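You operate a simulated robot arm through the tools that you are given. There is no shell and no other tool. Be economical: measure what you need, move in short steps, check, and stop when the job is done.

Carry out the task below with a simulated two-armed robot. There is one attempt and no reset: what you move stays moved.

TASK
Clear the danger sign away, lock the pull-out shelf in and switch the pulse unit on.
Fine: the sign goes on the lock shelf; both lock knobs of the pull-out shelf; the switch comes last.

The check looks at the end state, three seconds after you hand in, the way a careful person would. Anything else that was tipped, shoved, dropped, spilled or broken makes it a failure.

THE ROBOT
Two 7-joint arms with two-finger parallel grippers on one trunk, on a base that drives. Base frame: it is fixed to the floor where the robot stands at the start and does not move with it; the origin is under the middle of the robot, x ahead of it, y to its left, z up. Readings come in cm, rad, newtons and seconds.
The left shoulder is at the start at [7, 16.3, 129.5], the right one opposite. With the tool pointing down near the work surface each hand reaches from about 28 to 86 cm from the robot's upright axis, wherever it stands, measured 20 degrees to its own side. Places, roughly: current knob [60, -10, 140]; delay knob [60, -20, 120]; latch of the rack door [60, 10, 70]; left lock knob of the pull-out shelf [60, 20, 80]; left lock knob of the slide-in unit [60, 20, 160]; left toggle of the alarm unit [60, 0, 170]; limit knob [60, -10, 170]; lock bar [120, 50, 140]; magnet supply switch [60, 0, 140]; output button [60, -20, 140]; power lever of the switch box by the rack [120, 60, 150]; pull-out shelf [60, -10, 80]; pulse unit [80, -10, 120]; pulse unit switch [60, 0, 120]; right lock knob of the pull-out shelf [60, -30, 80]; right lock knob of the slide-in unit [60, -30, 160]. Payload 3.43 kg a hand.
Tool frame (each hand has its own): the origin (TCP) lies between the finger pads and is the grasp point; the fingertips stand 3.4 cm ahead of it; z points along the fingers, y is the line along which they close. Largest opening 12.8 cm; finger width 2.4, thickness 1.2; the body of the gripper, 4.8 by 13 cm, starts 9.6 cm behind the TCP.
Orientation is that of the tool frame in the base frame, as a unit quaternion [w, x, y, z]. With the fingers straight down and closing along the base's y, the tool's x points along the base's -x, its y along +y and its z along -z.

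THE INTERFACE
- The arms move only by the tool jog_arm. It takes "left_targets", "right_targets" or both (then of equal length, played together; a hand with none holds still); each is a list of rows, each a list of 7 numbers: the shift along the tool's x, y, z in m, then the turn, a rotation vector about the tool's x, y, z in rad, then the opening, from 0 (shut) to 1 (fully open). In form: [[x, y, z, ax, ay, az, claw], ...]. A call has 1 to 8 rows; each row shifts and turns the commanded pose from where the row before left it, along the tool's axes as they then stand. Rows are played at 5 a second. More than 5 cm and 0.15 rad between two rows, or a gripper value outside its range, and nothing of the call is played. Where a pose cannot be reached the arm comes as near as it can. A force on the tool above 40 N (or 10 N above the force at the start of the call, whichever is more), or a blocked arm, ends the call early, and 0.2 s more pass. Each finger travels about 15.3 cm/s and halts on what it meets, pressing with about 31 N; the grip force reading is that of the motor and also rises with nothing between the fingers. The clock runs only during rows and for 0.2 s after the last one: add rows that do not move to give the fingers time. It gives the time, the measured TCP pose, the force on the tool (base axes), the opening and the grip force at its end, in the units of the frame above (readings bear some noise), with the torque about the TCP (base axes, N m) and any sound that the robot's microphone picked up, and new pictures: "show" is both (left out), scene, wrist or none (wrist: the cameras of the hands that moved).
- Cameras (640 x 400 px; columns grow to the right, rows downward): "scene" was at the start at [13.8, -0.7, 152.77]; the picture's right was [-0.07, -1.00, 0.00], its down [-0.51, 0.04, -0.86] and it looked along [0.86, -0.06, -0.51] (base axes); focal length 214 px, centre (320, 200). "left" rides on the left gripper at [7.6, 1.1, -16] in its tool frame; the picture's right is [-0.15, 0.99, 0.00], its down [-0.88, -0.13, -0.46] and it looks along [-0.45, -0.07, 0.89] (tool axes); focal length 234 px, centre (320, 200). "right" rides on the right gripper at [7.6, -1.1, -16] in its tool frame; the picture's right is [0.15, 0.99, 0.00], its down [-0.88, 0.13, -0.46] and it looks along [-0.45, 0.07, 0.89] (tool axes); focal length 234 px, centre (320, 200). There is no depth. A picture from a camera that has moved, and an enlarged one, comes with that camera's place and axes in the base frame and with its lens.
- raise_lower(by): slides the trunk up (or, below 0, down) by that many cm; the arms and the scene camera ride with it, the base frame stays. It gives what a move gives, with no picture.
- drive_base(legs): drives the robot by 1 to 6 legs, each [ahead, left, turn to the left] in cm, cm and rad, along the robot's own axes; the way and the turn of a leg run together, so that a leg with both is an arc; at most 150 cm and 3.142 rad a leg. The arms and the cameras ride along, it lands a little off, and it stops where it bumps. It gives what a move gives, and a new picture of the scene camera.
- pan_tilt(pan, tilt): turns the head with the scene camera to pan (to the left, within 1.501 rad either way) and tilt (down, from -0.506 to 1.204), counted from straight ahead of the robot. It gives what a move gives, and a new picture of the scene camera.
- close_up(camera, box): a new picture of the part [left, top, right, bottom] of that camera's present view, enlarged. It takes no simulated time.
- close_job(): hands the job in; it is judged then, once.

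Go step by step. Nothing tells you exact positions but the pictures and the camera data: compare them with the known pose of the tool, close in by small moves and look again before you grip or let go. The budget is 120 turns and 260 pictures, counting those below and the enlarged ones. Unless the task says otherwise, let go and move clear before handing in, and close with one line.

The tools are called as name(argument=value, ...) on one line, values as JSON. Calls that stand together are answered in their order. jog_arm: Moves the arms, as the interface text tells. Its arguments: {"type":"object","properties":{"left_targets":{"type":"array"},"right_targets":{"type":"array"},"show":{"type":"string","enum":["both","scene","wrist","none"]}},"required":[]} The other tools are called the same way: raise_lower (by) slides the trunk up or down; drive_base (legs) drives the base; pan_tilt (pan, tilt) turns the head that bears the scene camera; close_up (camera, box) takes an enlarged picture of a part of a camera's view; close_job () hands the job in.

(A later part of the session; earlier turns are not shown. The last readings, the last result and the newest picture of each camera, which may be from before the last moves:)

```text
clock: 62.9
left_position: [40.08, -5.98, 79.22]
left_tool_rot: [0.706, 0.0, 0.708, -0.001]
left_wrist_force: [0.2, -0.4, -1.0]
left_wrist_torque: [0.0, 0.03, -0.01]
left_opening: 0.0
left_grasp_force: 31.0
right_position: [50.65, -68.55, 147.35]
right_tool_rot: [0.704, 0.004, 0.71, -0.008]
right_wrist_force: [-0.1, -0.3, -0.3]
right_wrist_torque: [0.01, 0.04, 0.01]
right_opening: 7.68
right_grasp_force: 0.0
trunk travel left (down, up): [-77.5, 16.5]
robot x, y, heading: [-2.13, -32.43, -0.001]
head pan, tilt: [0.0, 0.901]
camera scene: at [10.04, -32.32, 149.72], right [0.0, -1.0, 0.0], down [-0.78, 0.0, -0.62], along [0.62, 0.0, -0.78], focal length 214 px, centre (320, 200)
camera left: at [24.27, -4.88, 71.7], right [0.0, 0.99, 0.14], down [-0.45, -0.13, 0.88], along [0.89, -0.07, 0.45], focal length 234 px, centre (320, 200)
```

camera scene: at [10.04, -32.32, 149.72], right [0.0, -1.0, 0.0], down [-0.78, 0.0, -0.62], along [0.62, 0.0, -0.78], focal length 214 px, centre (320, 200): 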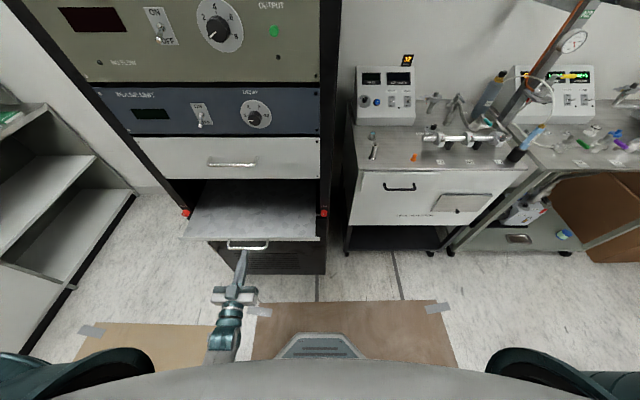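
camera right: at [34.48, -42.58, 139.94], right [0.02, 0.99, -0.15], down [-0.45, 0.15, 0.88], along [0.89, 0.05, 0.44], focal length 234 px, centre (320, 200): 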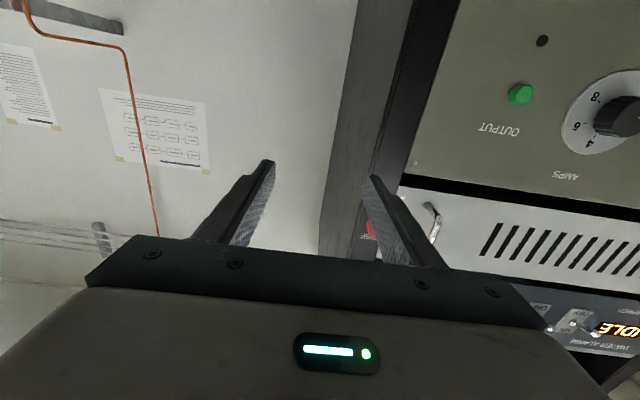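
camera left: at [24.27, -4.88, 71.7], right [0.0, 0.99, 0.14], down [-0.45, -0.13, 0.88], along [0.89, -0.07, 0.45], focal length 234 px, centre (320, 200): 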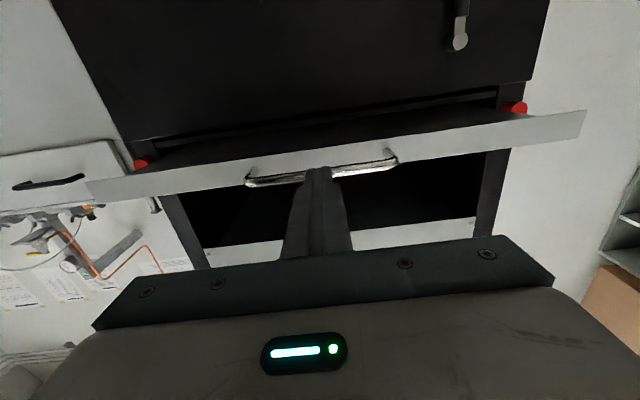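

The shelf slides easily. I'll continue pushing.

jog_arm(left_targets=[[0, 0, 0.015, 0, 0, 0, 0], [0, 0, 0.015, 0, 0, 0, 0], [0, 0, 0.015, 0, 0, 0, 0], [0, 0, 0.015, 0, 0, 0, 0], [0, 0, 0.01, 0, 0, 0, 0], [0, 0, 0.01, 0, 0, 0, 0], [0, 0, 0, 0, 0, 0, 0]], show="both")

```text
clock: 64.5
left_position: [48.04, -6.09, 79.21]
left_tool_rot: [0.706, 0.001, 0.708, -0.002]
left_wrist_force: [0.0, 0.5, 0.2]
left_wrist_torque: [0.03, -0.03, -0.01]
left_opening: 0.01
left_grasp_force: 30.3
right_position: [50.56, -68.7, 147.4]
right_tool_rot: [0.704, 0.004, 0.71, -0.008]
right_wrist_force: [-0.4, 0.3, -0.6]
right_wrist_torque: [-0.03, -0.01, 0.0]
right_opening: 7.67
right_grasp_force: 0.0
trunk travel left (down, up): [-77.5, 16.5]
robot x, y, heading: [-2.38, -32.57, -0.002]
head pan, tilt: [0.0, 0.901]
camera scene: at [9.97, -32.34, 149.72], right [0.0, -1.0, 0.0], down [-0.78, 0.0, -0.62], along [0.62, 0.0, -0.78], focal length 214 px, centre (320, 200)
camera left: at [32.2, -4.91, 71.64], right [0.0, 0.99, 0.14], down [-0.45, -0.13, 0.88], along [0.89, -0.07, 0.45], focal length 234 px, centre (320, 200)
```

scene: 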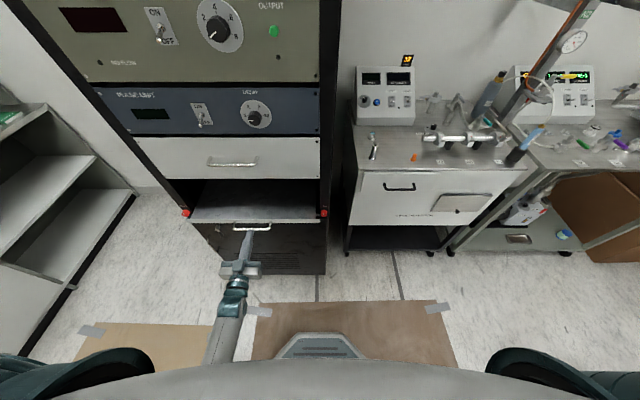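
left: 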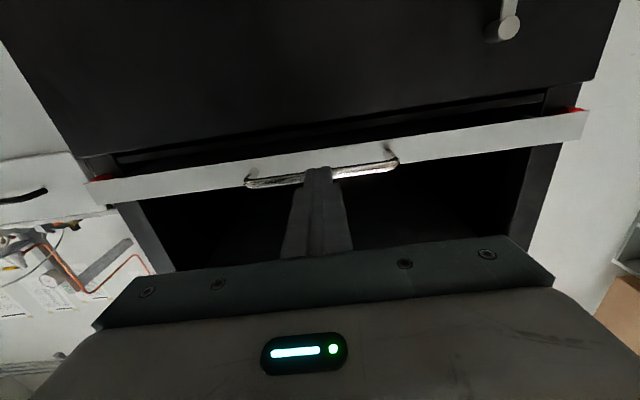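

Almost in; I'll push the last few centimetres in small steps.

jog_arm(left_targets=[[0, 0, 0.01, 0, 0, 0, 0], [0, 0, 0.01, 0, 0, 0, 0], [0, 0, 0.01, 0, 0, 0, 0], [0, 0, 0.01, 0, 0, 0, 0], [0, 0, 0.01, 0, 0, 0, 0], [0, 0, 0.005, 0, 0, 0, 0], [0, 0, 0, 0, 0, 0, 0]], show="both")

close_up(camera="scene", box=[170, 170, 350, 270])

```text
clock: 66.0
left_position: [53.3, -6.12, 79.33]
left_tool_rot: [0.706, 0.0, 0.708, -0.002]
left_wrist_force: [-22.9, -1.1, 0.6]
left_wrist_torque: [-0.06, -0.03, -0.04]
left_opening: 0.01
left_grasp_force: 30.7
right_position: [50.26, -68.49, 147.59]
right_tool_rot: [0.704, 0.004, 0.71, -0.008]
right_wrist_force: [0.1, 0.1, -0.3]
right_wrist_torque: [0.0, 0.01, -0.02]
right_opening: 7.69
right_grasp_force: 0.0
trunk travel left (down, up): [-77.5, 16.5]
robot x, y, heading: [-2.41, -32.1, 0.005]
head pan, tilt: [0.0, 0.901]
camera scene: at [9.6, -32.35, 149.75], right [0.0, -1.0, 0.0], down [-0.78, 0.0, -0.62], along [0.62, 0.0, -0.78], focal length 214 px, centre (320, 200)
camera left: at [37.37, -4.9, 71.67], right [0.0, 0.99, 0.14], down [-0.45, -0.13, 0.88], along [0.89, -0.07, 0.45], focal length 234 px, centre (320, 200)
```

scene: 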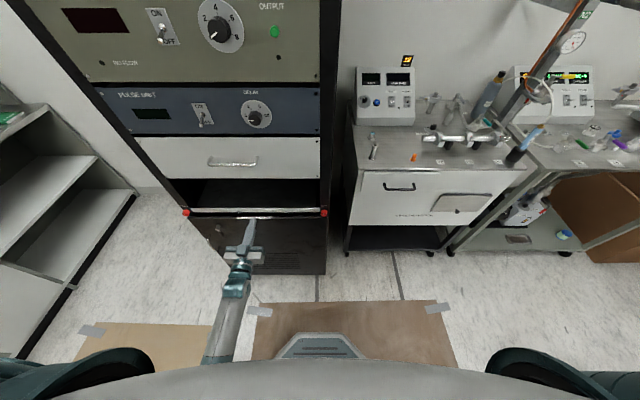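
left: 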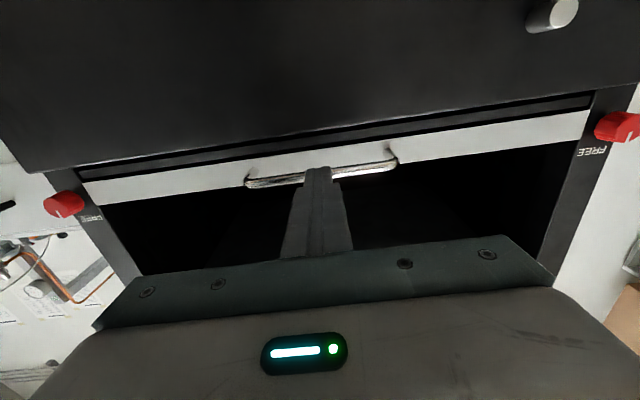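

```text
3.56 times, centred on (260, 220) of scene
camera zoom: at [9.6, -32.35, 149.75], right [0.0, -1.0, 0.0], down [-0.78, 0.0, -0.62], along [0.62, 0.0, -0.78], focal length 763 px, centre (533, 129)
```

zoom: 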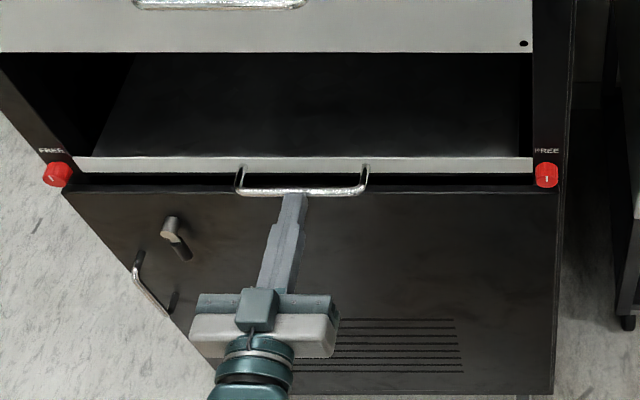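

The shelf is in and the force rises (23 N). One more small nudge confirms the stop, then I back off.

jog_arm(left_targets=[[0, 0, 0.003, 0, 0, 0, 0], [0, 0, 0, 0, 0, 0, 0]], show="none")

jog_arm(left_targets=[[0, 0, -0.02, 0, 0, 0, 0], [0, 0, -0.04, 0, 0, 0, 0], [0, 0.02, -0.04, 0, 0, 0, 0.3], [0, 0.04, -0.02, 0, 0, 0, 0.3], [0, 0.045, 0, 0, 0, 0, 0.4], [0, 0.045, 0, 0, 0, 0, 0.4], [0, 0.045, 0, 0, 0, 0, 0.4], [0, 0.045, 0, 0, 0, 0, 0.4]], show="both")

close_up(camera="scene", box=[170, 170, 350, 270])

```text
clock: 66.4
left_position: [53.18, -6.07, 79.3]
left_tool_rot: [0.707, 0.0, 0.707, -0.001]
left_wrist_force: [-22.9, -0.3, 10.8]
left_wrist_torque: [-0.03, -0.35, -0.07]
left_opening: 0.0
left_grasp_force: 31.4
right_position: [50.35, -68.5, 147.4]
right_tool_rot: [0.705, 0.003, 0.709, -0.007]
right_wrist_force: [-0.7, 0.4, -0.3]
right_wrist_torque: [0.0, 0.0, 0.02]
right_opening: 7.69
right_grasp_force: 0.0
trunk travel left (down, up): [-77.5, 16.5]
robot x, y, heading: [-2.46, -32.52, 0.006]
head pan, tilt: [0.0, 0.901]
stopped in row 1 (left hand): the force on the tool passed its limit (the readings are from after the stop); the commanded pose is now the measured one
```

```text
clock: 68.2
left_position: [41.52, 18.05, 79.0]
left_tool_rot: [0.705, 0.0, 0.709, -0.002]
left_wrist_force: [-0.4, 0.4, 0.1]
left_wrist_torque: [0.02, 0.0, -0.03]
left_opening: 5.15
left_grasp_force: 0.0
right_position: [50.69, -68.43, 147.38]
right_tool_rot: [0.704, 0.004, 0.71, -0.008]
right_wrist_force: [-1.0, -0.4, -0.7]
right_wrist_torque: [-0.01, -0.02, -0.02]
right_opening: 7.67
right_grasp_force: 0.1
trunk travel left (down, up): [-77.5, 16.5]
robot x, y, heading: [-2.25, -32.46, 0.002]
head pan, tilt: [0.0, 0.901]
camera scene: at [9.96, -32.19, 149.72], right [0.0, -1.0, 0.0], down [-0.78, 0.0, -0.62], along [0.62, 0.0, -0.78], focal length 214 px, centre (320, 200)
camera left: at [25.57, 19.24, 71.48], right [0.0, 0.99, 0.14], down [-0.45, -0.13, 0.88], along [0.89, -0.07, 0.44], focal length 234 px, centre (320, 200)
```

scene: 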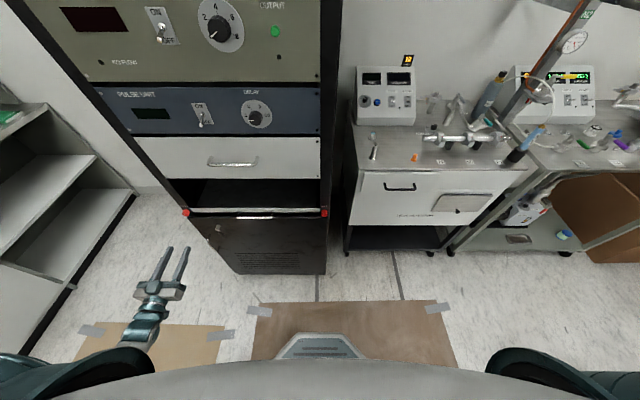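
left: 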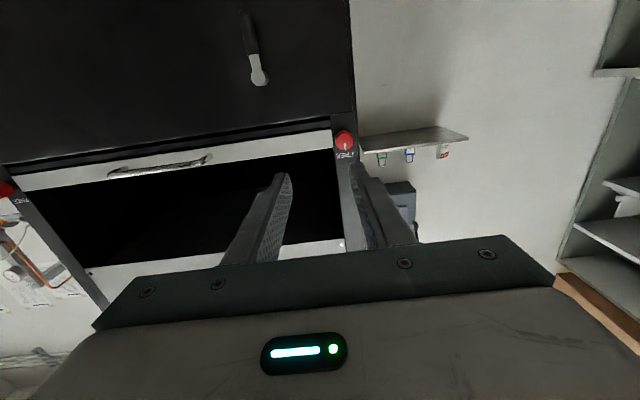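

```text
3.56 times, centred on (260, 220) of scene
camera zoom: at [9.96, -32.19, 149.72], right [0.0, -1.0, 0.0], down [-0.78, 0.0, -0.62], along [0.62, 0.0, -0.78], focal length 763 px, centre (533, 129)
```

zoom: 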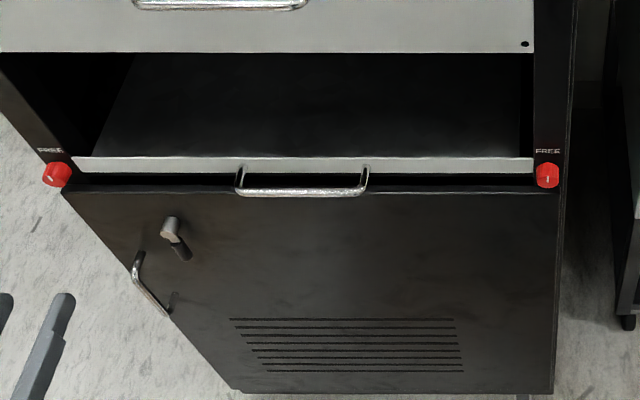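

The shelf is fully in. I'll drive left 30 cm so each knob is in front of its own arm.

drive_base(legs=[[0, 31, 0]])

jog_arm(left_targets=[[0, -0.045, 0, 0, 0, 0, 0.4], [0, -0.045, 0, 0, 0, 0, 0.4], [0, -0.045, 0, 0, 0, 0, 0.4], [0, -0.045, 0, 0, 0, 0, 0.4], [0, -0.045, 0, 0, 0, 0, 0.4], [0, -0.04, 0, 0, 0, 0, 0.4], [0, 0, 0.03, 0, 0, 0, 0.4], [0, 0, 0, 0, 0, 0, 0.4]], show="both")

```text
clock: 70.3
left_position: [41.63, 48.61, 79.06]
left_tool_rot: [0.704, 0.001, 0.71, -0.002]
left_wrist_force: [-0.2, -0.4, 0.7]
left_wrist_torque: [0.04, -0.02, -0.01]
left_opening: 5.15
left_grasp_force: 0.1
right_position: [50.48, -38.1, 147.35]
right_tool_rot: [0.704, 0.005, 0.71, -0.008]
right_wrist_force: [0.1, -0.4, -0.2]
right_wrist_torque: [0.0, -0.03, 0.02]
right_opening: 7.69
right_grasp_force: 0.0
trunk travel left (down, up): [-77.5, 16.5]
robot x, y, heading: [-2.18, -1.4, -0.002]
head pan, tilt: [0.0, 0.901]
camera scene: at [9.95, -1.68, 149.72], right [0.0, -1.0, 0.0], down [-0.78, 0.0, -0.62], along [0.62, 0.0, -0.78], focal length 214 px, centre (320, 200)
```

scene: 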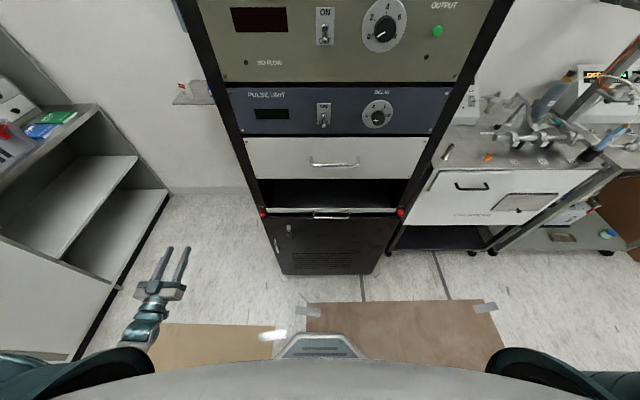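

```text
clock: 72.1
left_position: [44.52, 22.1, 79.03]
left_tool_rot: [0.705, 0.001, 0.709, -0.002]
left_wrist_force: [-0.1, -0.1, 0.1]
left_wrist_torque: [0.01, 0.03, 0.0]
left_opening: 5.12
left_grasp_force: 0.1
right_position: [50.36, -37.98, 147.45]
right_tool_rot: [0.704, 0.005, 0.71, -0.008]
right_wrist_force: [-0.7, -0.5, 0.2]
right_wrist_torque: [0.01, 0.0, 0.02]
right_opening: 7.68
right_grasp_force: 0.0
trunk travel left (down, up): [-77.5, 16.5]
robot x, y, heading: [-2.37, -1.39, -0.002]
head pan, tilt: [0.0, 0.901]
camera scene: at [9.85, -1.62, 149.73], right [0.0, -1.0, 0.0], down [-0.78, 0.0, -0.62], along [0.62, 0.0, -0.78], focal length 214 px, centre (320, 200)
camera left: at [28.62, 23.29, 71.51], right [0.0, 0.99, 0.14], down [-0.45, -0.13, 0.88], along [0.89, -0.07, 0.45], focal length 234 px, centre (320, 200)
```

scene: 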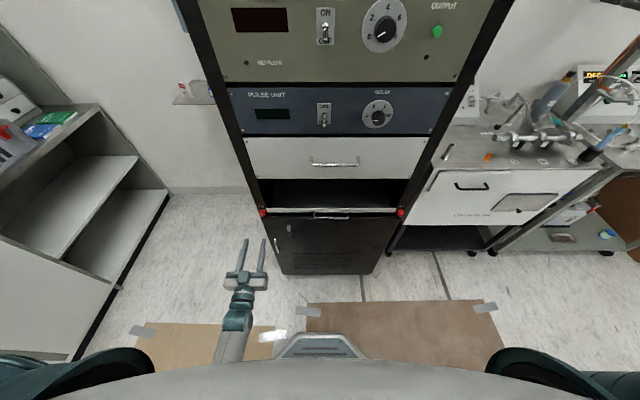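
left: 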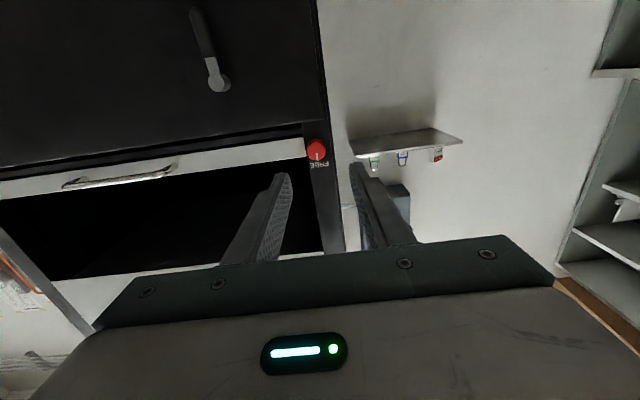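

I'll zoom in with both cameras to fix the left knob's position.

close_up(camera="scene", box=[240, 190, 290, 230])

close_up(camera="left", box=[290, 125, 350, 175])

```text
10.00 times, centred on (265, 210) of scene
camera zoom: at [9.85, -1.62, 149.73], right [0.0, -1.0, 0.0], down [-0.78, 0.0, -0.62], along [0.62, 0.0, -0.78], focal length 2145 px, centre (870, 100)
```

zoom: 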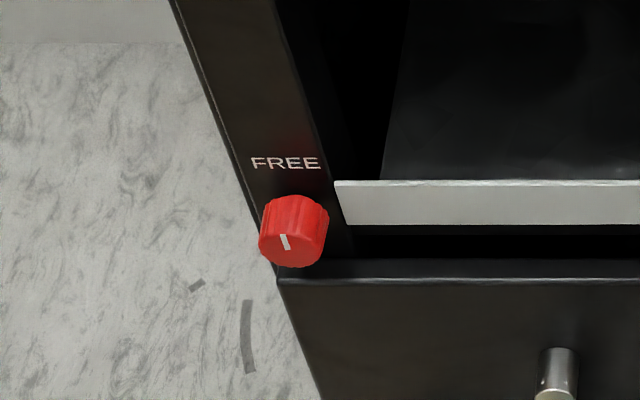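

```text
8.00 times, centred on (320, 150) of left
camera zoom: at [28.62, 23.29, 71.51], right [0.0, 0.99, 0.14], down [-0.45, -0.13, 0.88], along [0.89, -0.07, 0.45], focal length 1873 px, centre (320, 600)
```

zoom: 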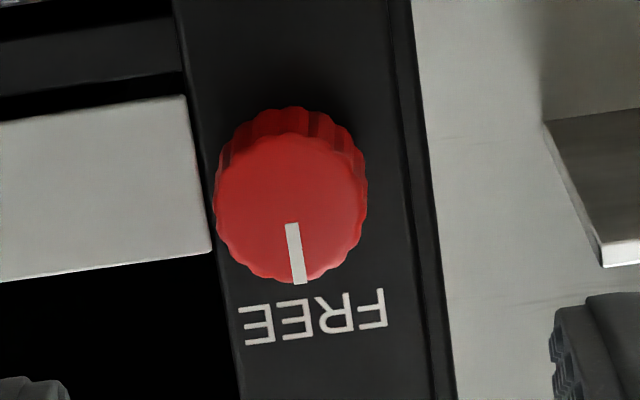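

The left knob's face is at [58.3,21.5,79.5], about 2.5 cm across. I'll move straight in with the fingers around it.

jog_arm(left_targets=[[-0.0045, -0.006, 0.02, 0, 0, 0, 0.4], [0, 0, 0.03, 0, 0, 0, 0.4], [0, 0, 0.03, 0, 0, 0, 0.4], [0, 0, 0.015, 0, 0, 0, 0.4], [0, 0, 0, 0, 0, 0, 0.4]], show="both")

close_up(camera="scene", box=[240, 190, 290, 230])

```text
clock: 73.3
left_position: [54.17, 21.45, 79.45]
left_tool_rot: [0.705, 0.001, 0.71, -0.003]
left_wrist_force: [0.0, 0.0, -0.3]
left_wrist_torque: [-0.01, 0.03, -0.02]
left_opening: 5.11
left_grasp_force: 0.1
right_position: [50.45, -37.96, 147.41]
right_tool_rot: [0.704, 0.004, 0.71, -0.008]
right_wrist_force: [-0.3, -0.6, -0.4]
right_wrist_torque: [-0.02, 0.0, 0.04]
right_opening: 7.68
right_grasp_force: 0.0
trunk travel left (down, up): [-77.5, 16.5]
robot x, y, heading: [-2.59, -1.57, -0.004]
head pan, tilt: [0.0, 0.901]
camera scene: at [9.9, -1.61, 149.73], right [0.0, -1.0, 0.0], down [-0.78, 0.0, -0.62], along [0.62, 0.0, -0.78], focal length 214 px, centre (320, 200)
camera left: at [38.18, 22.64, 71.96], right [0.0, 0.99, 0.14], down [-0.45, -0.13, 0.88], along [0.89, -0.07, 0.45], focal length 234 px, centre (320, 200)
```

scene: 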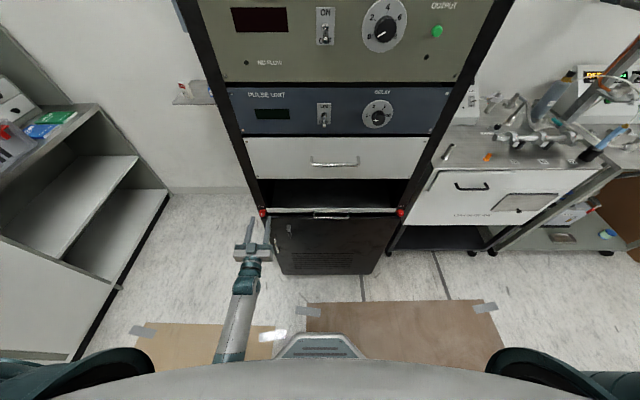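
left: 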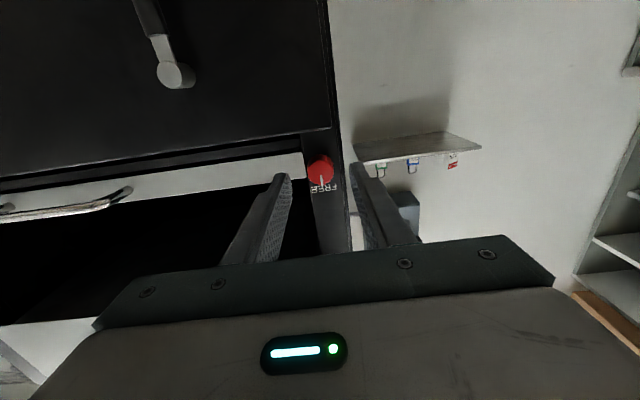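

```text
10.00 times, centred on (265, 210) of scene
camera zoom: at [9.9, -1.61, 149.73], right [0.0, -1.0, 0.0], down [-0.78, 0.0, -0.62], along [0.62, 0.0, -0.78], focal length 2145 px, centre (870, 100)
```

zoom: 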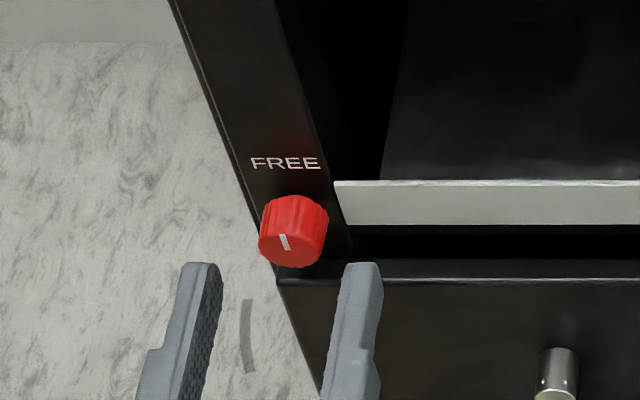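

Aligned. I'll advance 2 cm and close on the knob.

jog_arm(left_targets=[[0, 0, 0.01, 0, 0, 0, 0.4], [0, 0, 0.01, 0, 0, 0, 0.4], [0, 0, 0, 0, 0, 0, 0.25], [0, 0, 0, 0, 0, 0, 0.1], [0, 0, 0, 0, 0, 0, 0.1], [0, 0, 0, 0, 0, 0, 0.1]], show="wrist")

close_up(camera="scene", box=[240, 190, 290, 230])

```text
clock: 74.7
left_position: [56.04, 21.41, 79.38]
left_tool_rot: [0.705, 0.0, 0.71, -0.001]
left_wrist_force: [0.3, 0.9, -1.7]
left_wrist_torque: [-0.03, 0.01, 0.27]
left_opening: 2.55
left_grasp_force: 45.0
right_position: [50.59, -37.94, 147.49]
right_tool_rot: [0.704, 0.004, 0.71, -0.008]
right_wrist_force: [0.2, 0.7, 0.6]
right_wrist_torque: [0.0, -0.01, -0.04]
right_opening: 7.68
right_grasp_force: 0.0
trunk travel left (down, up): [-77.5, 16.5]
robot x, y, heading: [-2.12, -1.32, -0.003]
head pan, tilt: [0.0, 0.901]
camera left: at [40.12, 22.69, 71.91], right [0.0, 0.99, 0.14], down [-0.45, -0.13, 0.88], along [0.89, -0.07, 0.44], focal length 234 px, centre (320, 200)
```

left: 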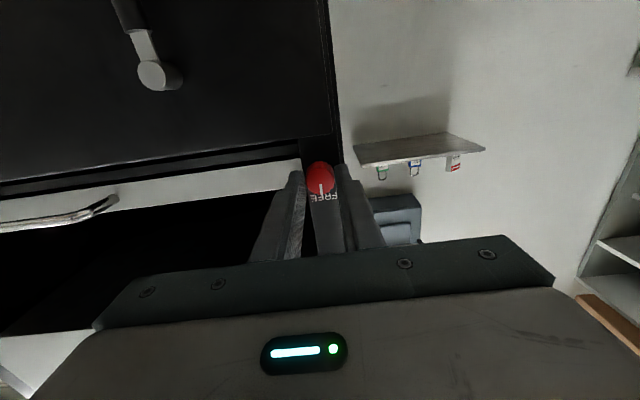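

```text
10.00 times, centred on (265, 210) of scene
camera zoom: at [9.96, -1.61, 149.72], right [0.0, -1.0, 0.0], down [-0.78, 0.0, -0.62], along [0.62, 0.0, -0.78], focal length 2145 px, centre (870, 100)
```

zoom: 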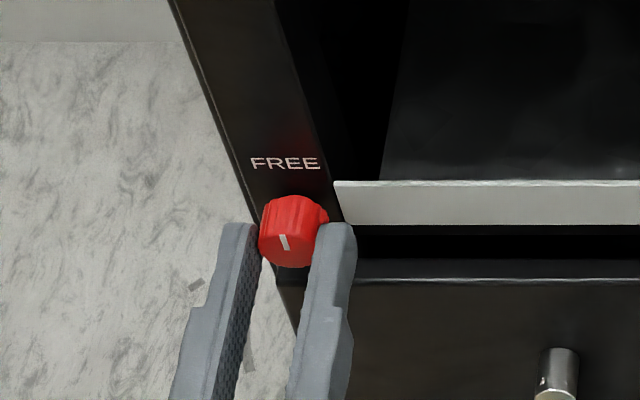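

The knob is gripped. I'll turn clockwise (positive about the tool's z) in small steps.

jog_arm(left_targets=[[0, 0, 0, 0, 0, 0.1, 0.1], [0, 0, 0, 0, 0, 0.1, 0.1], [0, 0, 0, 0, 0, 0.1, 0.1], [0, 0, 0, 0, 0, 0.1, 0.1], [0, 0, 0, 0, 0, 0, 0.1]], show="none")

close_up(camera="scene", box=[240, 190, 290, 230])

```text
clock: 75.9
left_position: [56.04, 21.46, 79.46]
left_tool_rot: [0.691, 0.141, 0.695, 0.138]
left_wrist_force: [-0.9, 2.0, -2.0]
left_wrist_torque: [0.0, 0.68, 0.62]
left_opening: 2.54
left_grasp_force: 44.7
right_position: [50.64, -37.95, 147.46]
right_tool_rot: [0.704, 0.005, 0.71, -0.009]
right_wrist_force: [-0.2, 0.9, 0.1]
right_wrist_torque: [0.02, 0.0, 0.01]
right_opening: 7.7
right_grasp_force: 0.0
trunk travel left (down, up): [-77.5, 16.5]
robot x, y, heading: [-2.29, -1.73, 0.003]
head pan, tilt: [0.0, 0.901]
```

```text
10.00 times, centred on (265, 210) of scene
camera zoom: at [9.98, -1.58, 149.72], right [0.0, -1.0, 0.0], down [-0.78, 0.0, -0.62], along [0.62, 0.0, -0.78], focal length 2145 px, centre (870, 100)
```

zoom: 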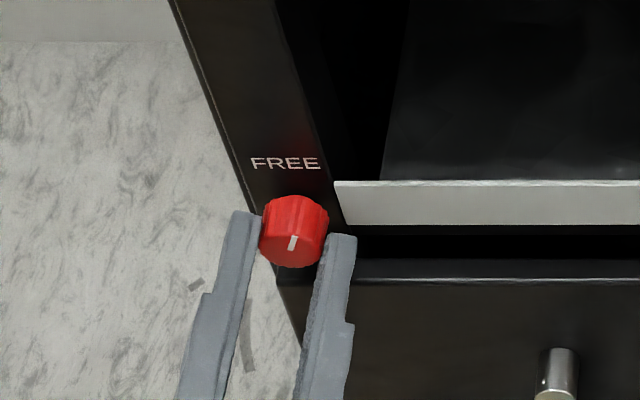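

The mark is turning with the hand. Continuing the remaining ~1.17 rad.

jog_arm(left_targets=[[0, 0, 0, 0, 0, 0.147, 0.1], [0, 0, 0, 0, 0, 0.147, 0.1], [0, 0, 0, 0, 0, 0.147, 0.1], [0, 0, 0, 0, 0, 0.147, 0.1], [0, 0, 0, 0, 0, 0.147, 0.1], [0, 0, 0, 0, 0, 0.147, 0.1], [0, 0, 0, 0, 0, 0.147, 0.1], [0, 0, 0, 0, 0, 0.147, 0.1]], show="none")

close_up(camera="scene", box=[240, 190, 290, 230])

```text
clock: 77.7
left_position: [55.98, 21.61, 79.49]
left_tool_rot: [0.498, 0.503, 0.501, 0.498]
left_wrist_force: [2.0, 1.9, -2.7]
left_wrist_torque: [-0.38, -0.16, 0.72]
left_opening: 2.54
left_grasp_force: 45.3
right_position: [50.52, -37.85, 147.43]
right_tool_rot: [0.704, 0.004, 0.711, -0.008]
right_wrist_force: [0.0, -0.4, -0.3]
right_wrist_torque: [0.0, -0.01, -0.02]
right_opening: 7.67
right_grasp_force: 0.1
trunk travel left (down, up): [-77.5, 16.5]
robot x, y, heading: [-2.39, -1.68, -0.004]
head pan, tilt: [0.0, 0.901]
```

```text
10.00 times, centred on (265, 210) of scene
camera zoom: at [9.99, -1.58, 149.72], right [0.0, -1.0, 0.0], down [-0.78, 0.0, -0.62], along [0.62, 0.0, -0.78], focal length 2145 px, centre (870, 100)
```

zoom: 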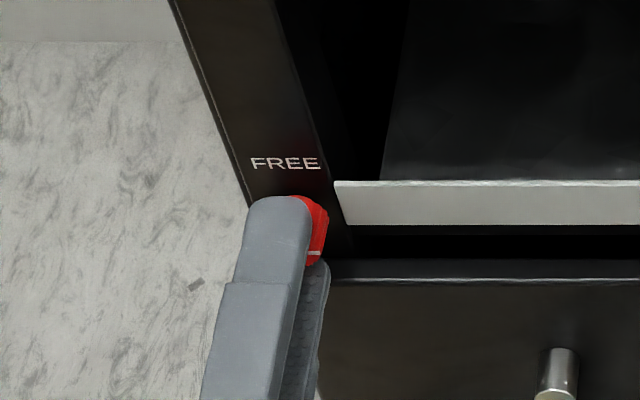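

About 90° turned, and a torque is building, as at a stop. I'll add a touch more, then open and back off.

jog_arm(left_targets=[[0, 0, 0, 0, 0, 0.05, 0.1], [0, 0, 0, 0, 0, 0, 0.1], [0, 0, 0, 0, 0, 0, 0.25], [0, 0, 0, 0, 0, 0, 0.4], [0, 0, 0, 0, 0, 0, 0.4], [0, 0, -0.03, 0, 0, 0, 0.4], [0, 0, -0.045, 0, 0, 0, 0.4], [0, 0, -0.045, 0, 0, 0, 0.4]], show="scene")

close_up(camera="scene", box=[240, 190, 290, 230])

```text
clock: 79.5
left_position: [43.89, 21.46, 79.64]
left_tool_rot: [0.486, 0.515, 0.488, 0.511]
left_wrist_force: [-1.0, -0.6, -0.1]
left_wrist_torque: [-0.01, -0.01, 0.01]
left_opening: 5.11
left_grasp_force: 0.0
right_position: [50.21, -38.04, 147.47]
right_tool_rot: [0.704, 0.005, 0.71, -0.008]
right_wrist_force: [0.0, -0.1, -0.1]
right_wrist_torque: [-0.03, 0.04, 0.01]
right_opening: 7.71
right_grasp_force: 0.0
trunk travel left (down, up): [-77.5, 16.5]
robot x, y, heading: [-2.11, -1.14, -0.004]
head pan, tilt: [0.0, 0.901]
camera scene: at [9.81, -1.65, 149.74], right [0.0, -1.0, 0.0], down [-0.78, 0.0, -0.62], along [0.62, 0.0, -0.78], focal length 214 px, centre (320, 200)
```

scene: 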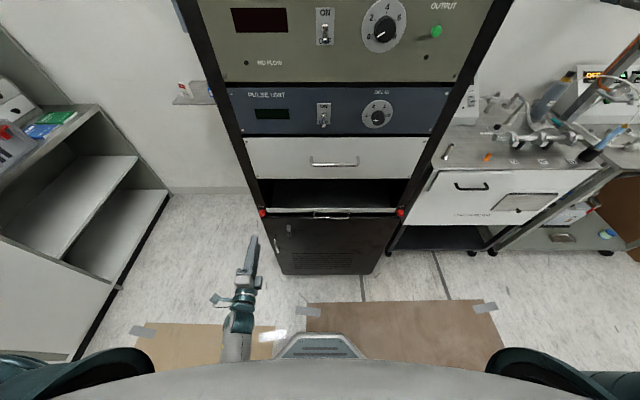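

```text
10.00 times, centred on (265, 210) of scene
camera zoom: at [9.81, -1.65, 149.74], right [0.0, -1.0, 0.0], down [-0.78, 0.0, -0.62], along [0.62, 0.0, -0.78], focal length 2145 px, centre (870, 100)
```

zoom: 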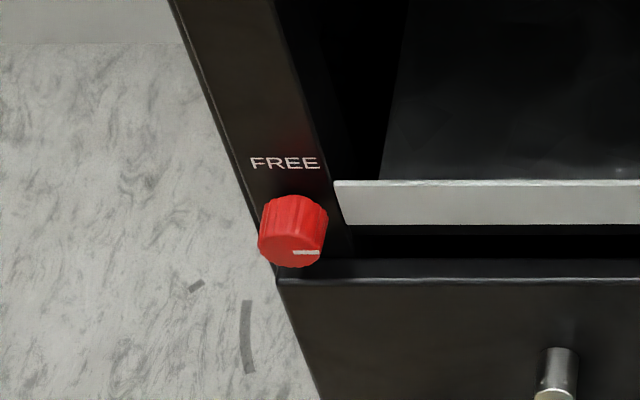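

The left knob is locked, mark pointing inward. Now I'll bring the right hand down in front of the right knob.

jog_arm(right_targets=[[0.048, 0, 0, 0, 0, 0, 0.4], [0.048, 0, 0, 0, 0, 0, 0.4], [0.048, 0, 0, 0, 0, 0, 0.4], [0.048, 0, 0, 0, 0, 0, 0.4], [0.048, 0, 0, 0, 0, 0, 0.4], [0.048, 0, 0, 0, 0, 0, 0.4], [0.048, 0, 0, 0, 0, 0, 0.4], [0.048, 0, 0, 0, 0, 0, 0.4]], show="scene")

jog_arm(right_targets=[[0.045, 0.005, -0.01, 0, 0, 0, 0.4], [0.045, 0.005, -0.015, 0, 0, 0, 0.4], [0.045, 0.005, -0.015, 0, 0, 0, 0.4], [0.045, 0.005, -0.015, 0, 0, 0, 0.4], [0.045, 0.005, -0.015, 0, 0, 0, 0.4], [0.045, 0.005, -0.01, 0, 0, 0, 0.4], [0.028, 0.005, 0, 0, 0, 0, 0.4], [0, 0, 0, 0, 0, 0, 0.4]], show="both")

```text
clock: 81.3
left_position: [43.89, 21.43, 79.57]
left_tool_rot: [0.485, 0.516, 0.487, 0.511]
left_wrist_force: [0.7, 0.4, 0.1]
left_wrist_torque: [0.0, 0.03, 0.0]
left_opening: 5.13
left_grasp_force: 0.1
right_position: [55.26, -40.94, 111.14]
right_tool_rot: [0.705, 0.005, 0.71, -0.009]
right_wrist_force: [0.6, 0.7, 0.7]
right_wrist_torque: [-0.02, -0.01, 0.06]
right_opening: 5.14
right_grasp_force: 0.1
right hand out of reach, approached as far as the arm can: row 1, 2, 3, 4
trunk travel left (down, up): [-77.5, 16.5]
robot x, y, heading: [-2.31, -1.4, -0.003]
head pan, tilt: [0.0, 0.901]
camera scene: at [9.92, -1.68, 149.74], right [0.0, -1.0, 0.0], down [-0.78, 0.0, -0.62], along [0.62, 0.0, -0.78], focal length 214 px, centre (320, 200)
```

scene: 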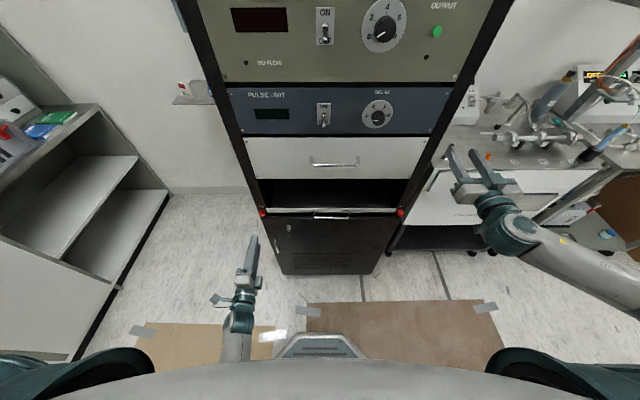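

```text
clock: 83.1
left_position: [43.86, 21.39, 79.47]
left_tool_rot: [0.486, 0.515, 0.488, 0.511]
left_wrist_force: [-0.4, 0.3, -0.4]
left_wrist_torque: [0.0, -0.05, -0.01]
left_opening: 5.15
left_grasp_force: 0.1
right_position: [46.96, -37.47, 81.19]
right_tool_rot: [0.704, 0.004, 0.71, -0.008]
right_wrist_force: [0.3, 0.0, -0.1]
right_wrist_torque: [0.02, -0.02, 0.02]
right_opening: 5.12
right_grasp_force: 0.0
trunk travel left (down, up): [-77.5, 16.5]
robot x, y, heading: [-2.25, -1.39, -0.003]
head pan, tilt: [0.0, 0.901]
camera scene: at [9.9, -1.62, 149.73], right [0.0, -1.0, 0.0], down [-0.78, 0.0, -0.62], along [0.62, 0.0, -0.78], focal length 214 px, centre (320, 200)
camera right: at [30.98, -38.17, 73.77], right [0.02, 0.99, -0.15], down [-0.45, 0.14, 0.88], along [0.89, 0.05, 0.44], focal length 234 px, centre (320, 200)
```

scene: 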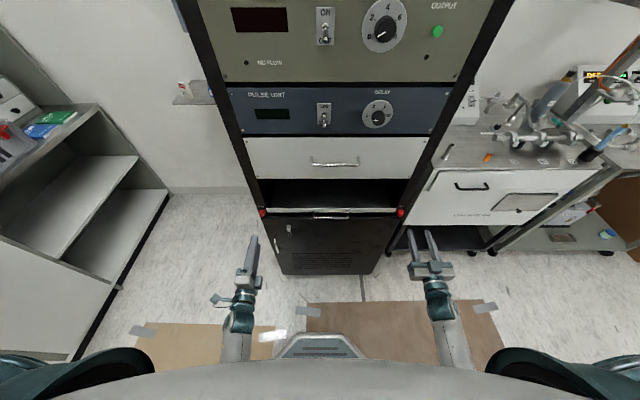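
right: 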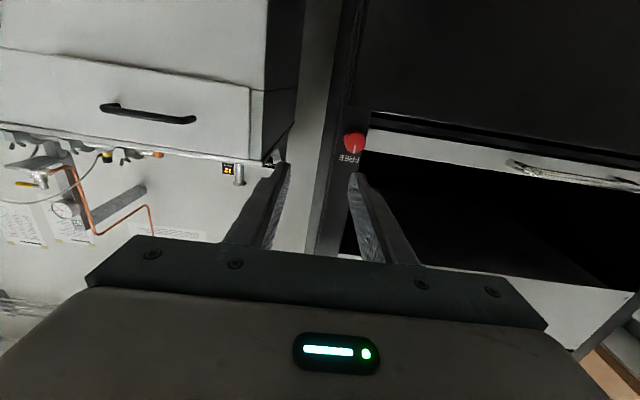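

Close-ups to fix the right knob's position.

close_up(camera="scene", box=[375, 190, 425, 230])

close_up(camera="right", box=[325, 115, 385, 165])

```text
10.00 times, centred on (400, 210) of scene
camera zoom: at [9.9, -1.62, 149.73], right [0.0, -1.0, 0.0], down [-0.78, 0.0, -0.62], along [0.62, 0.0, -0.78], focal length 2145 px, centre (-480, 100)
```

zoom: 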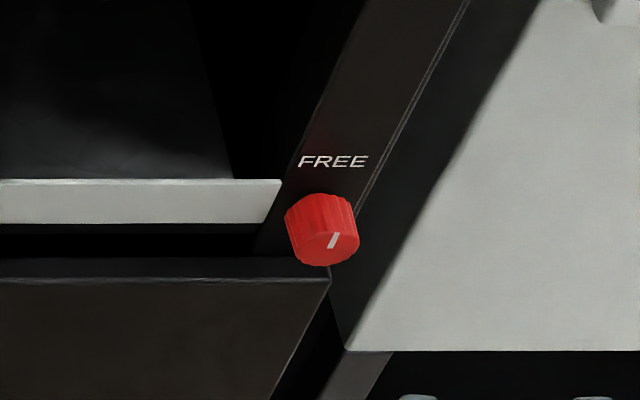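

```text
8.00 times, centred on (355, 140) of right
camera zoom: at [30.98, -38.17, 73.77], right [0.02, 0.99, -0.15], down [-0.45, 0.14, 0.88], along [0.89, 0.05, 0.44], focal length 1873 px, centre (40, 680)
```

zoom: 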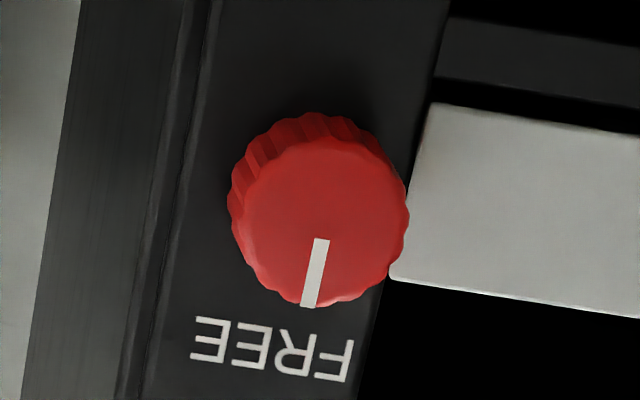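

The right knob's face is at about [58.4,-33.7,79.4]. I'll align and move to just in front of it.

jog_arm(right_targets=[[0.018, 0.02, 0, 0, 0, 0, 0.4], [0, 0.019, 0, 0, 0, 0, 0.4], [0, 0, 0.03, 0, 0, 0, 0.4], [0, 0, 0.03, 0, 0, 0, 0.4], [0, 0, 0.012, 0, 0, 0, 0.4], [0, 0, 0, 0, 0, 0, 0.4]], show="none")

close_up(camera="scene", box=[375, 190, 425, 230])

close_up(camera="right", box=[240, 100, 400, 225])

```text
clock: 84.5
left_position: [43.89, 21.48, 79.48]
left_tool_rot: [0.485, 0.515, 0.489, 0.511]
left_wrist_force: [0.3, -0.4, -0.8]
left_wrist_torque: [0.03, 0.03, 0.02]
left_opening: 5.13
left_grasp_force: 0.0
right_position: [54.32, -33.6, 79.37]
right_tool_rot: [0.704, 0.005, 0.71, -0.009]
right_wrist_force: [0.4, -0.5, -0.4]
right_wrist_torque: [-0.02, 0.03, 0.02]
right_opening: 5.1
right_grasp_force: 0.1
trunk travel left (down, up): [-77.5, 16.5]
robot x, y, heading: [-2.03, -1.24, 0.0]
head pan, tilt: [0.0, 0.901]
```

```text
10.00 times, centred on (400, 210) of scene
camera zoom: at [9.93, -1.61, 149.73], right [0.0, -1.0, 0.0], down [-0.78, 0.0, -0.62], along [0.62, 0.0, -0.78], focal length 2145 px, centre (-480, 100)
```

zoom: 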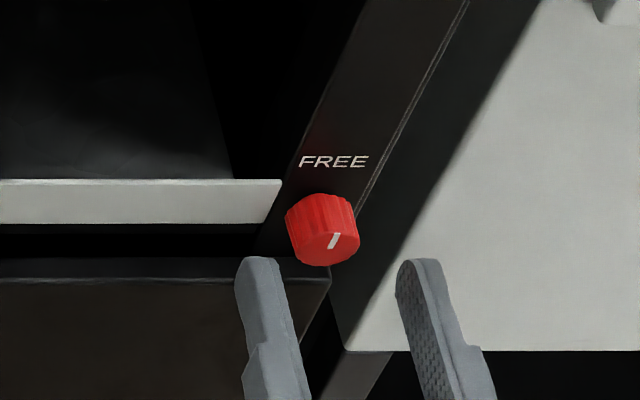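

```text
3.20 times, centred on (320, 162) of right
camera zoom: at [38.26, -34.4, 72.02], right [0.02, 0.99, -0.15], down [-0.44, 0.14, 0.88], along [0.9, 0.05, 0.44], focal length 749 px, centre (320, 320)
```

zoom: 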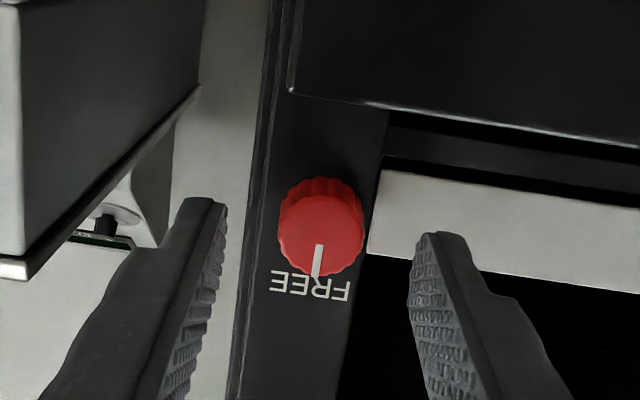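

Well centred. I'll advance and close.

jog_arm(right_targets=[[0, 0, 0.01, 0, 0, 0, 0.4], [0, 0, 0.009, 0, 0, 0, 0.4], [0, 0, 0, 0, 0, 0, 0.25], [0, 0, 0, 0, 0, 0, 0.1], [0, 0, 0, 0, 0, 0, 0.1], [0, 0, 0, 0, 0, 0, 0.1]], show="none")

jog_arm(right_targets=[[0, 0, 0, 0, 0, -0.1, 0.1], [0, 0, 0, 0, 0, -0.1, 0.1], [0, 0, 0, 0, 0, -0.1, 0.1], [0, 0, 0, 0, 0, -0.1, 0.1], [0, 0, 0, 0, 0, 0, 0.1]], show="none")

close_up(camera="scene", box=[375, 190, 425, 230])

```text
clock: 85.9
left_position: [44.01, 21.45, 79.54]
left_tool_rot: [0.486, 0.516, 0.487, 0.51]
left_wrist_force: [0.6, -0.1, -0.3]
left_wrist_torque: [-0.02, 0.0, -0.01]
left_opening: 5.12
left_grasp_force: 0.1
right_position: [56.18, -33.71, 79.48]
right_tool_rot: [0.704, 0.005, 0.71, -0.009]
right_wrist_force: [0.4, -0.5, 0.4]
right_wrist_torque: [-0.05, 0.2, 0.52]
right_opening: 2.57
right_grasp_force: 44.9
trunk travel left (down, up): [-77.5, 16.5]
robot x, y, heading: [-2.28, -1.58, -0.0]
head pan, tilt: [0.0, 0.901]
```

```text
clock: 87.1
left_position: [43.92, 21.52, 79.52]
left_tool_rot: [0.485, 0.516, 0.488, 0.511]
left_wrist_force: [-0.5, 0.2, -0.3]
left_wrist_torque: [0.01, 0.03, 0.01]
left_opening: 5.1
left_grasp_force: 0.1
right_position: [56.1, -33.69, 79.5]
right_tool_rot: [0.688, -0.137, 0.697, -0.148]
right_wrist_force: [-1.2, 3.8, 0.0]
right_wrist_torque: [-0.02, -0.45, 0.81]
right_opening: 2.58
right_grasp_force: 45.2
trunk travel left (down, up): [-77.5, 16.5]
robot x, y, heading: [-2.24, -1.63, -0.002]
head pan, tilt: [0.0, 0.901]
```

```text
10.00 times, centred on (400, 210) of scene
camera zoom: at [9.9, -1.55, 149.73], right [0.0, -1.0, 0.0], down [-0.78, 0.0, -0.62], along [0.62, 0.0, -0.78], focal length 2145 px, centre (-480, 100)
```

zoom: 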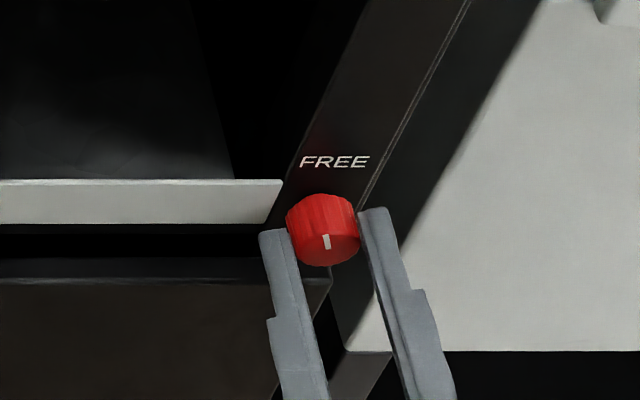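

It turns counter-clockwise as intended. Finishing the quarter turn, then releasing and backing off.

jog_arm(right_targets=[[0, 0, 0, 0, 0, -0.147, 0.1], [0, 0, 0, 0, 0, -0.147, 0.1], [0, 0, 0, 0, 0, -0.147, 0.1], [0, 0, 0, 0, 0, -0.147, 0.1], [0, 0, 0, 0, 0, -0.147, 0.1], [0, 0, 0, 0, 0, -0.147, 0.1], [0, 0, 0, 0, 0, -0.147, 0.1], [0, 0, 0, 0, 0, -0.147, 0.1]], show="none")

jog_arm(right_targets=[[0, 0, 0, 0, 0, -0.045, 0.1], [0, 0, 0, 0, 0, 0, 0.1], [0, 0, 0, 0, 0, 0, 0.25], [0, 0, 0, 0, 0, 0, 0.4], [0, 0, 0, 0, 0, 0, 0.4], [0, 0, -0.03, 0, 0, 0, 0.4], [0, 0, -0.045, 0, 0, 0, 0.4], [0, 0, -0.045, 0, 0, 0, 0.4]], show="scene")

close_up(camera="scene", box=[375, 190, 425, 230])

```text
clock: 88.9
left_position: [44.02, 21.67, 79.48]
left_tool_rot: [0.486, 0.515, 0.488, 0.51]
left_wrist_force: [-0.3, 0.4, 0.5]
left_wrist_torque: [-0.03, -0.05, -0.01]
left_opening: 5.1
left_grasp_force: 0.0
right_position: [56.08, -33.6, 79.41]
right_tool_rot: [0.49, -0.501, 0.504, -0.504]
right_wrist_force: [-2.2, 10.1, -6.7]
right_wrist_torque: [0.32, -0.18, -0.54]
right_opening: 2.58
right_grasp_force: 45.1
trunk travel left (down, up): [-77.5, 16.5]
robot x, y, heading: [-2.23, -1.59, -0.005]
head pan, tilt: [0.0, 0.901]
```

```text
clock: 90.7
left_position: [43.86, 21.42, 79.64]
left_tool_rot: [0.486, 0.515, 0.487, 0.511]
left_wrist_force: [-0.4, -0.1, 0.1]
left_wrist_torque: [0.02, -0.02, 0.02]
left_opening: 5.1
left_grasp_force: 0.1
right_position: [43.98, -33.38, 79.69]
right_tool_rot: [-0.479, 0.512, -0.492, 0.516]
right_wrist_force: [-0.6, 0.3, 0.5]
right_wrist_torque: [0.0, 0.02, -0.02]
right_opening: 5.14
right_grasp_force: 0.1
trunk travel left (down, up): [-77.5, 16.5]
robot x, y, heading: [-2.24, -1.56, -0.003]
head pan, tilt: [0.0, 0.901]
camera scene: at [9.77, -1.54, 149.74], right [0.0, -1.0, 0.0], down [-0.78, 0.0, -0.62], along [0.62, 0.0, -0.78], focal length 214 px, centre (320, 200)
```

scene: 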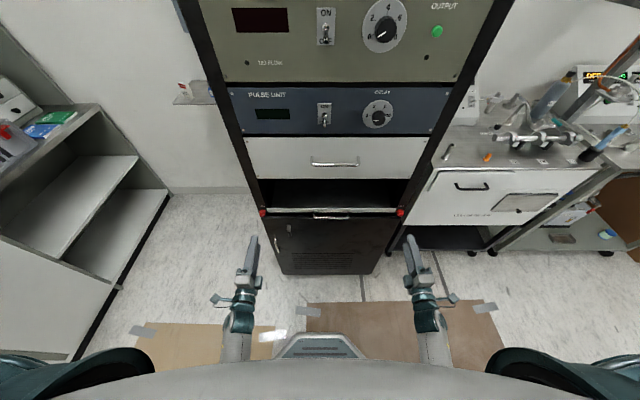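

```text
10.00 times, centred on (400, 210) of scene
camera zoom: at [9.77, -1.54, 149.74], right [0.0, -1.0, 0.0], down [-0.78, 0.0, -0.62], along [0.62, 0.0, -0.78], focal length 2145 px, centre (-480, 100)
```

zoom: 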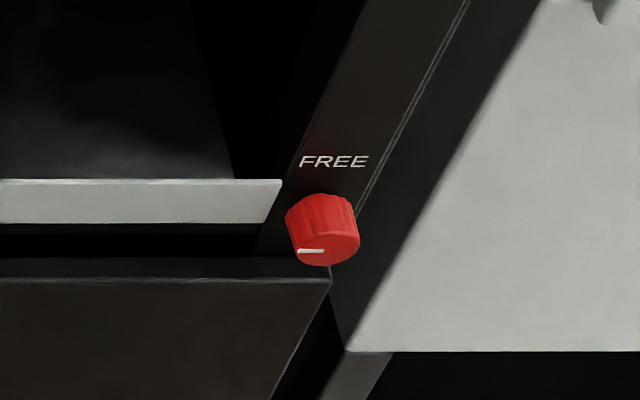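

Both knobs are locked. Now I'll look at the pulse unit switch for its exact place.

close_up(camera="scene", box=[295, 90, 355, 138])

raise_lower(by=16)

close_up(camera="scene", box=[220, 80, 440, 220])

```text
8.33 times, centred on (325, 114) of scene
camera zoom: at [9.77, -1.54, 149.74], right [0.0, -1.0, 0.0], down [-0.78, 0.0, -0.62], along [0.62, 0.0, -0.78], focal length 1787 px, centre (278, 917)
```

zoom: 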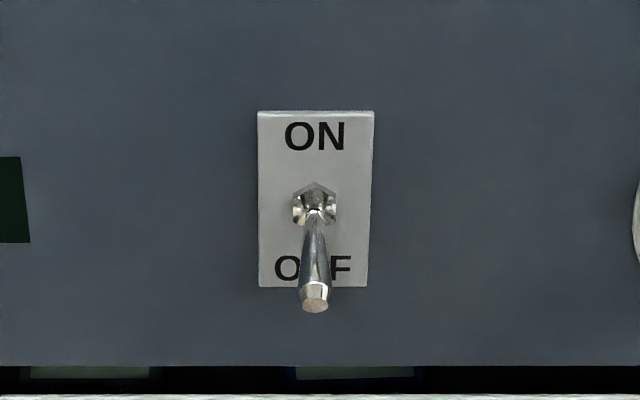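

```text
clock: 92.5
left_position: [43.98, 21.45, 95.45]
left_tool_rot: [0.486, 0.516, 0.488, 0.51]
left_wrist_force: [-0.7, 0.4, -0.2]
left_wrist_torque: [0.0, 0.02, 0.01]
left_opening: 5.14
left_grasp_force: 0.2
right_position: [44.08, -33.39, 95.71]
right_tool_rot: [-0.479, 0.512, -0.492, 0.516]
right_wrist_force: [0.4, -0.2, 1.1]
right_wrist_torque: [0.01, 0.02, -0.03]
right_opening: 5.12
right_grasp_force: 0.0
trunk travel left (down, up): [-93.5, 0.5]
robot x, y, heading: [-2.4, -1.38, 0.0]
head pan, tilt: [0.0, 0.901]
```

```text
2.86 times, centred on (330, 150) of scene
camera zoom: at [9.94, -1.61, 165.72], right [0.0, -1.0, 0.0], down [-0.78, 0.0, -0.62], along [0.62, 0.0, -0.78], focal length 613 px, centre (291, 343)
```

zoom: 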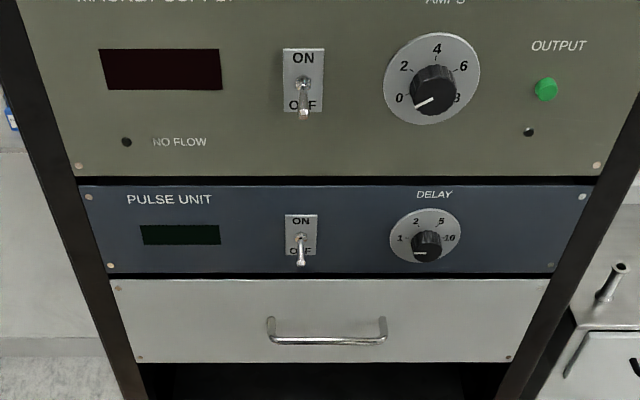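

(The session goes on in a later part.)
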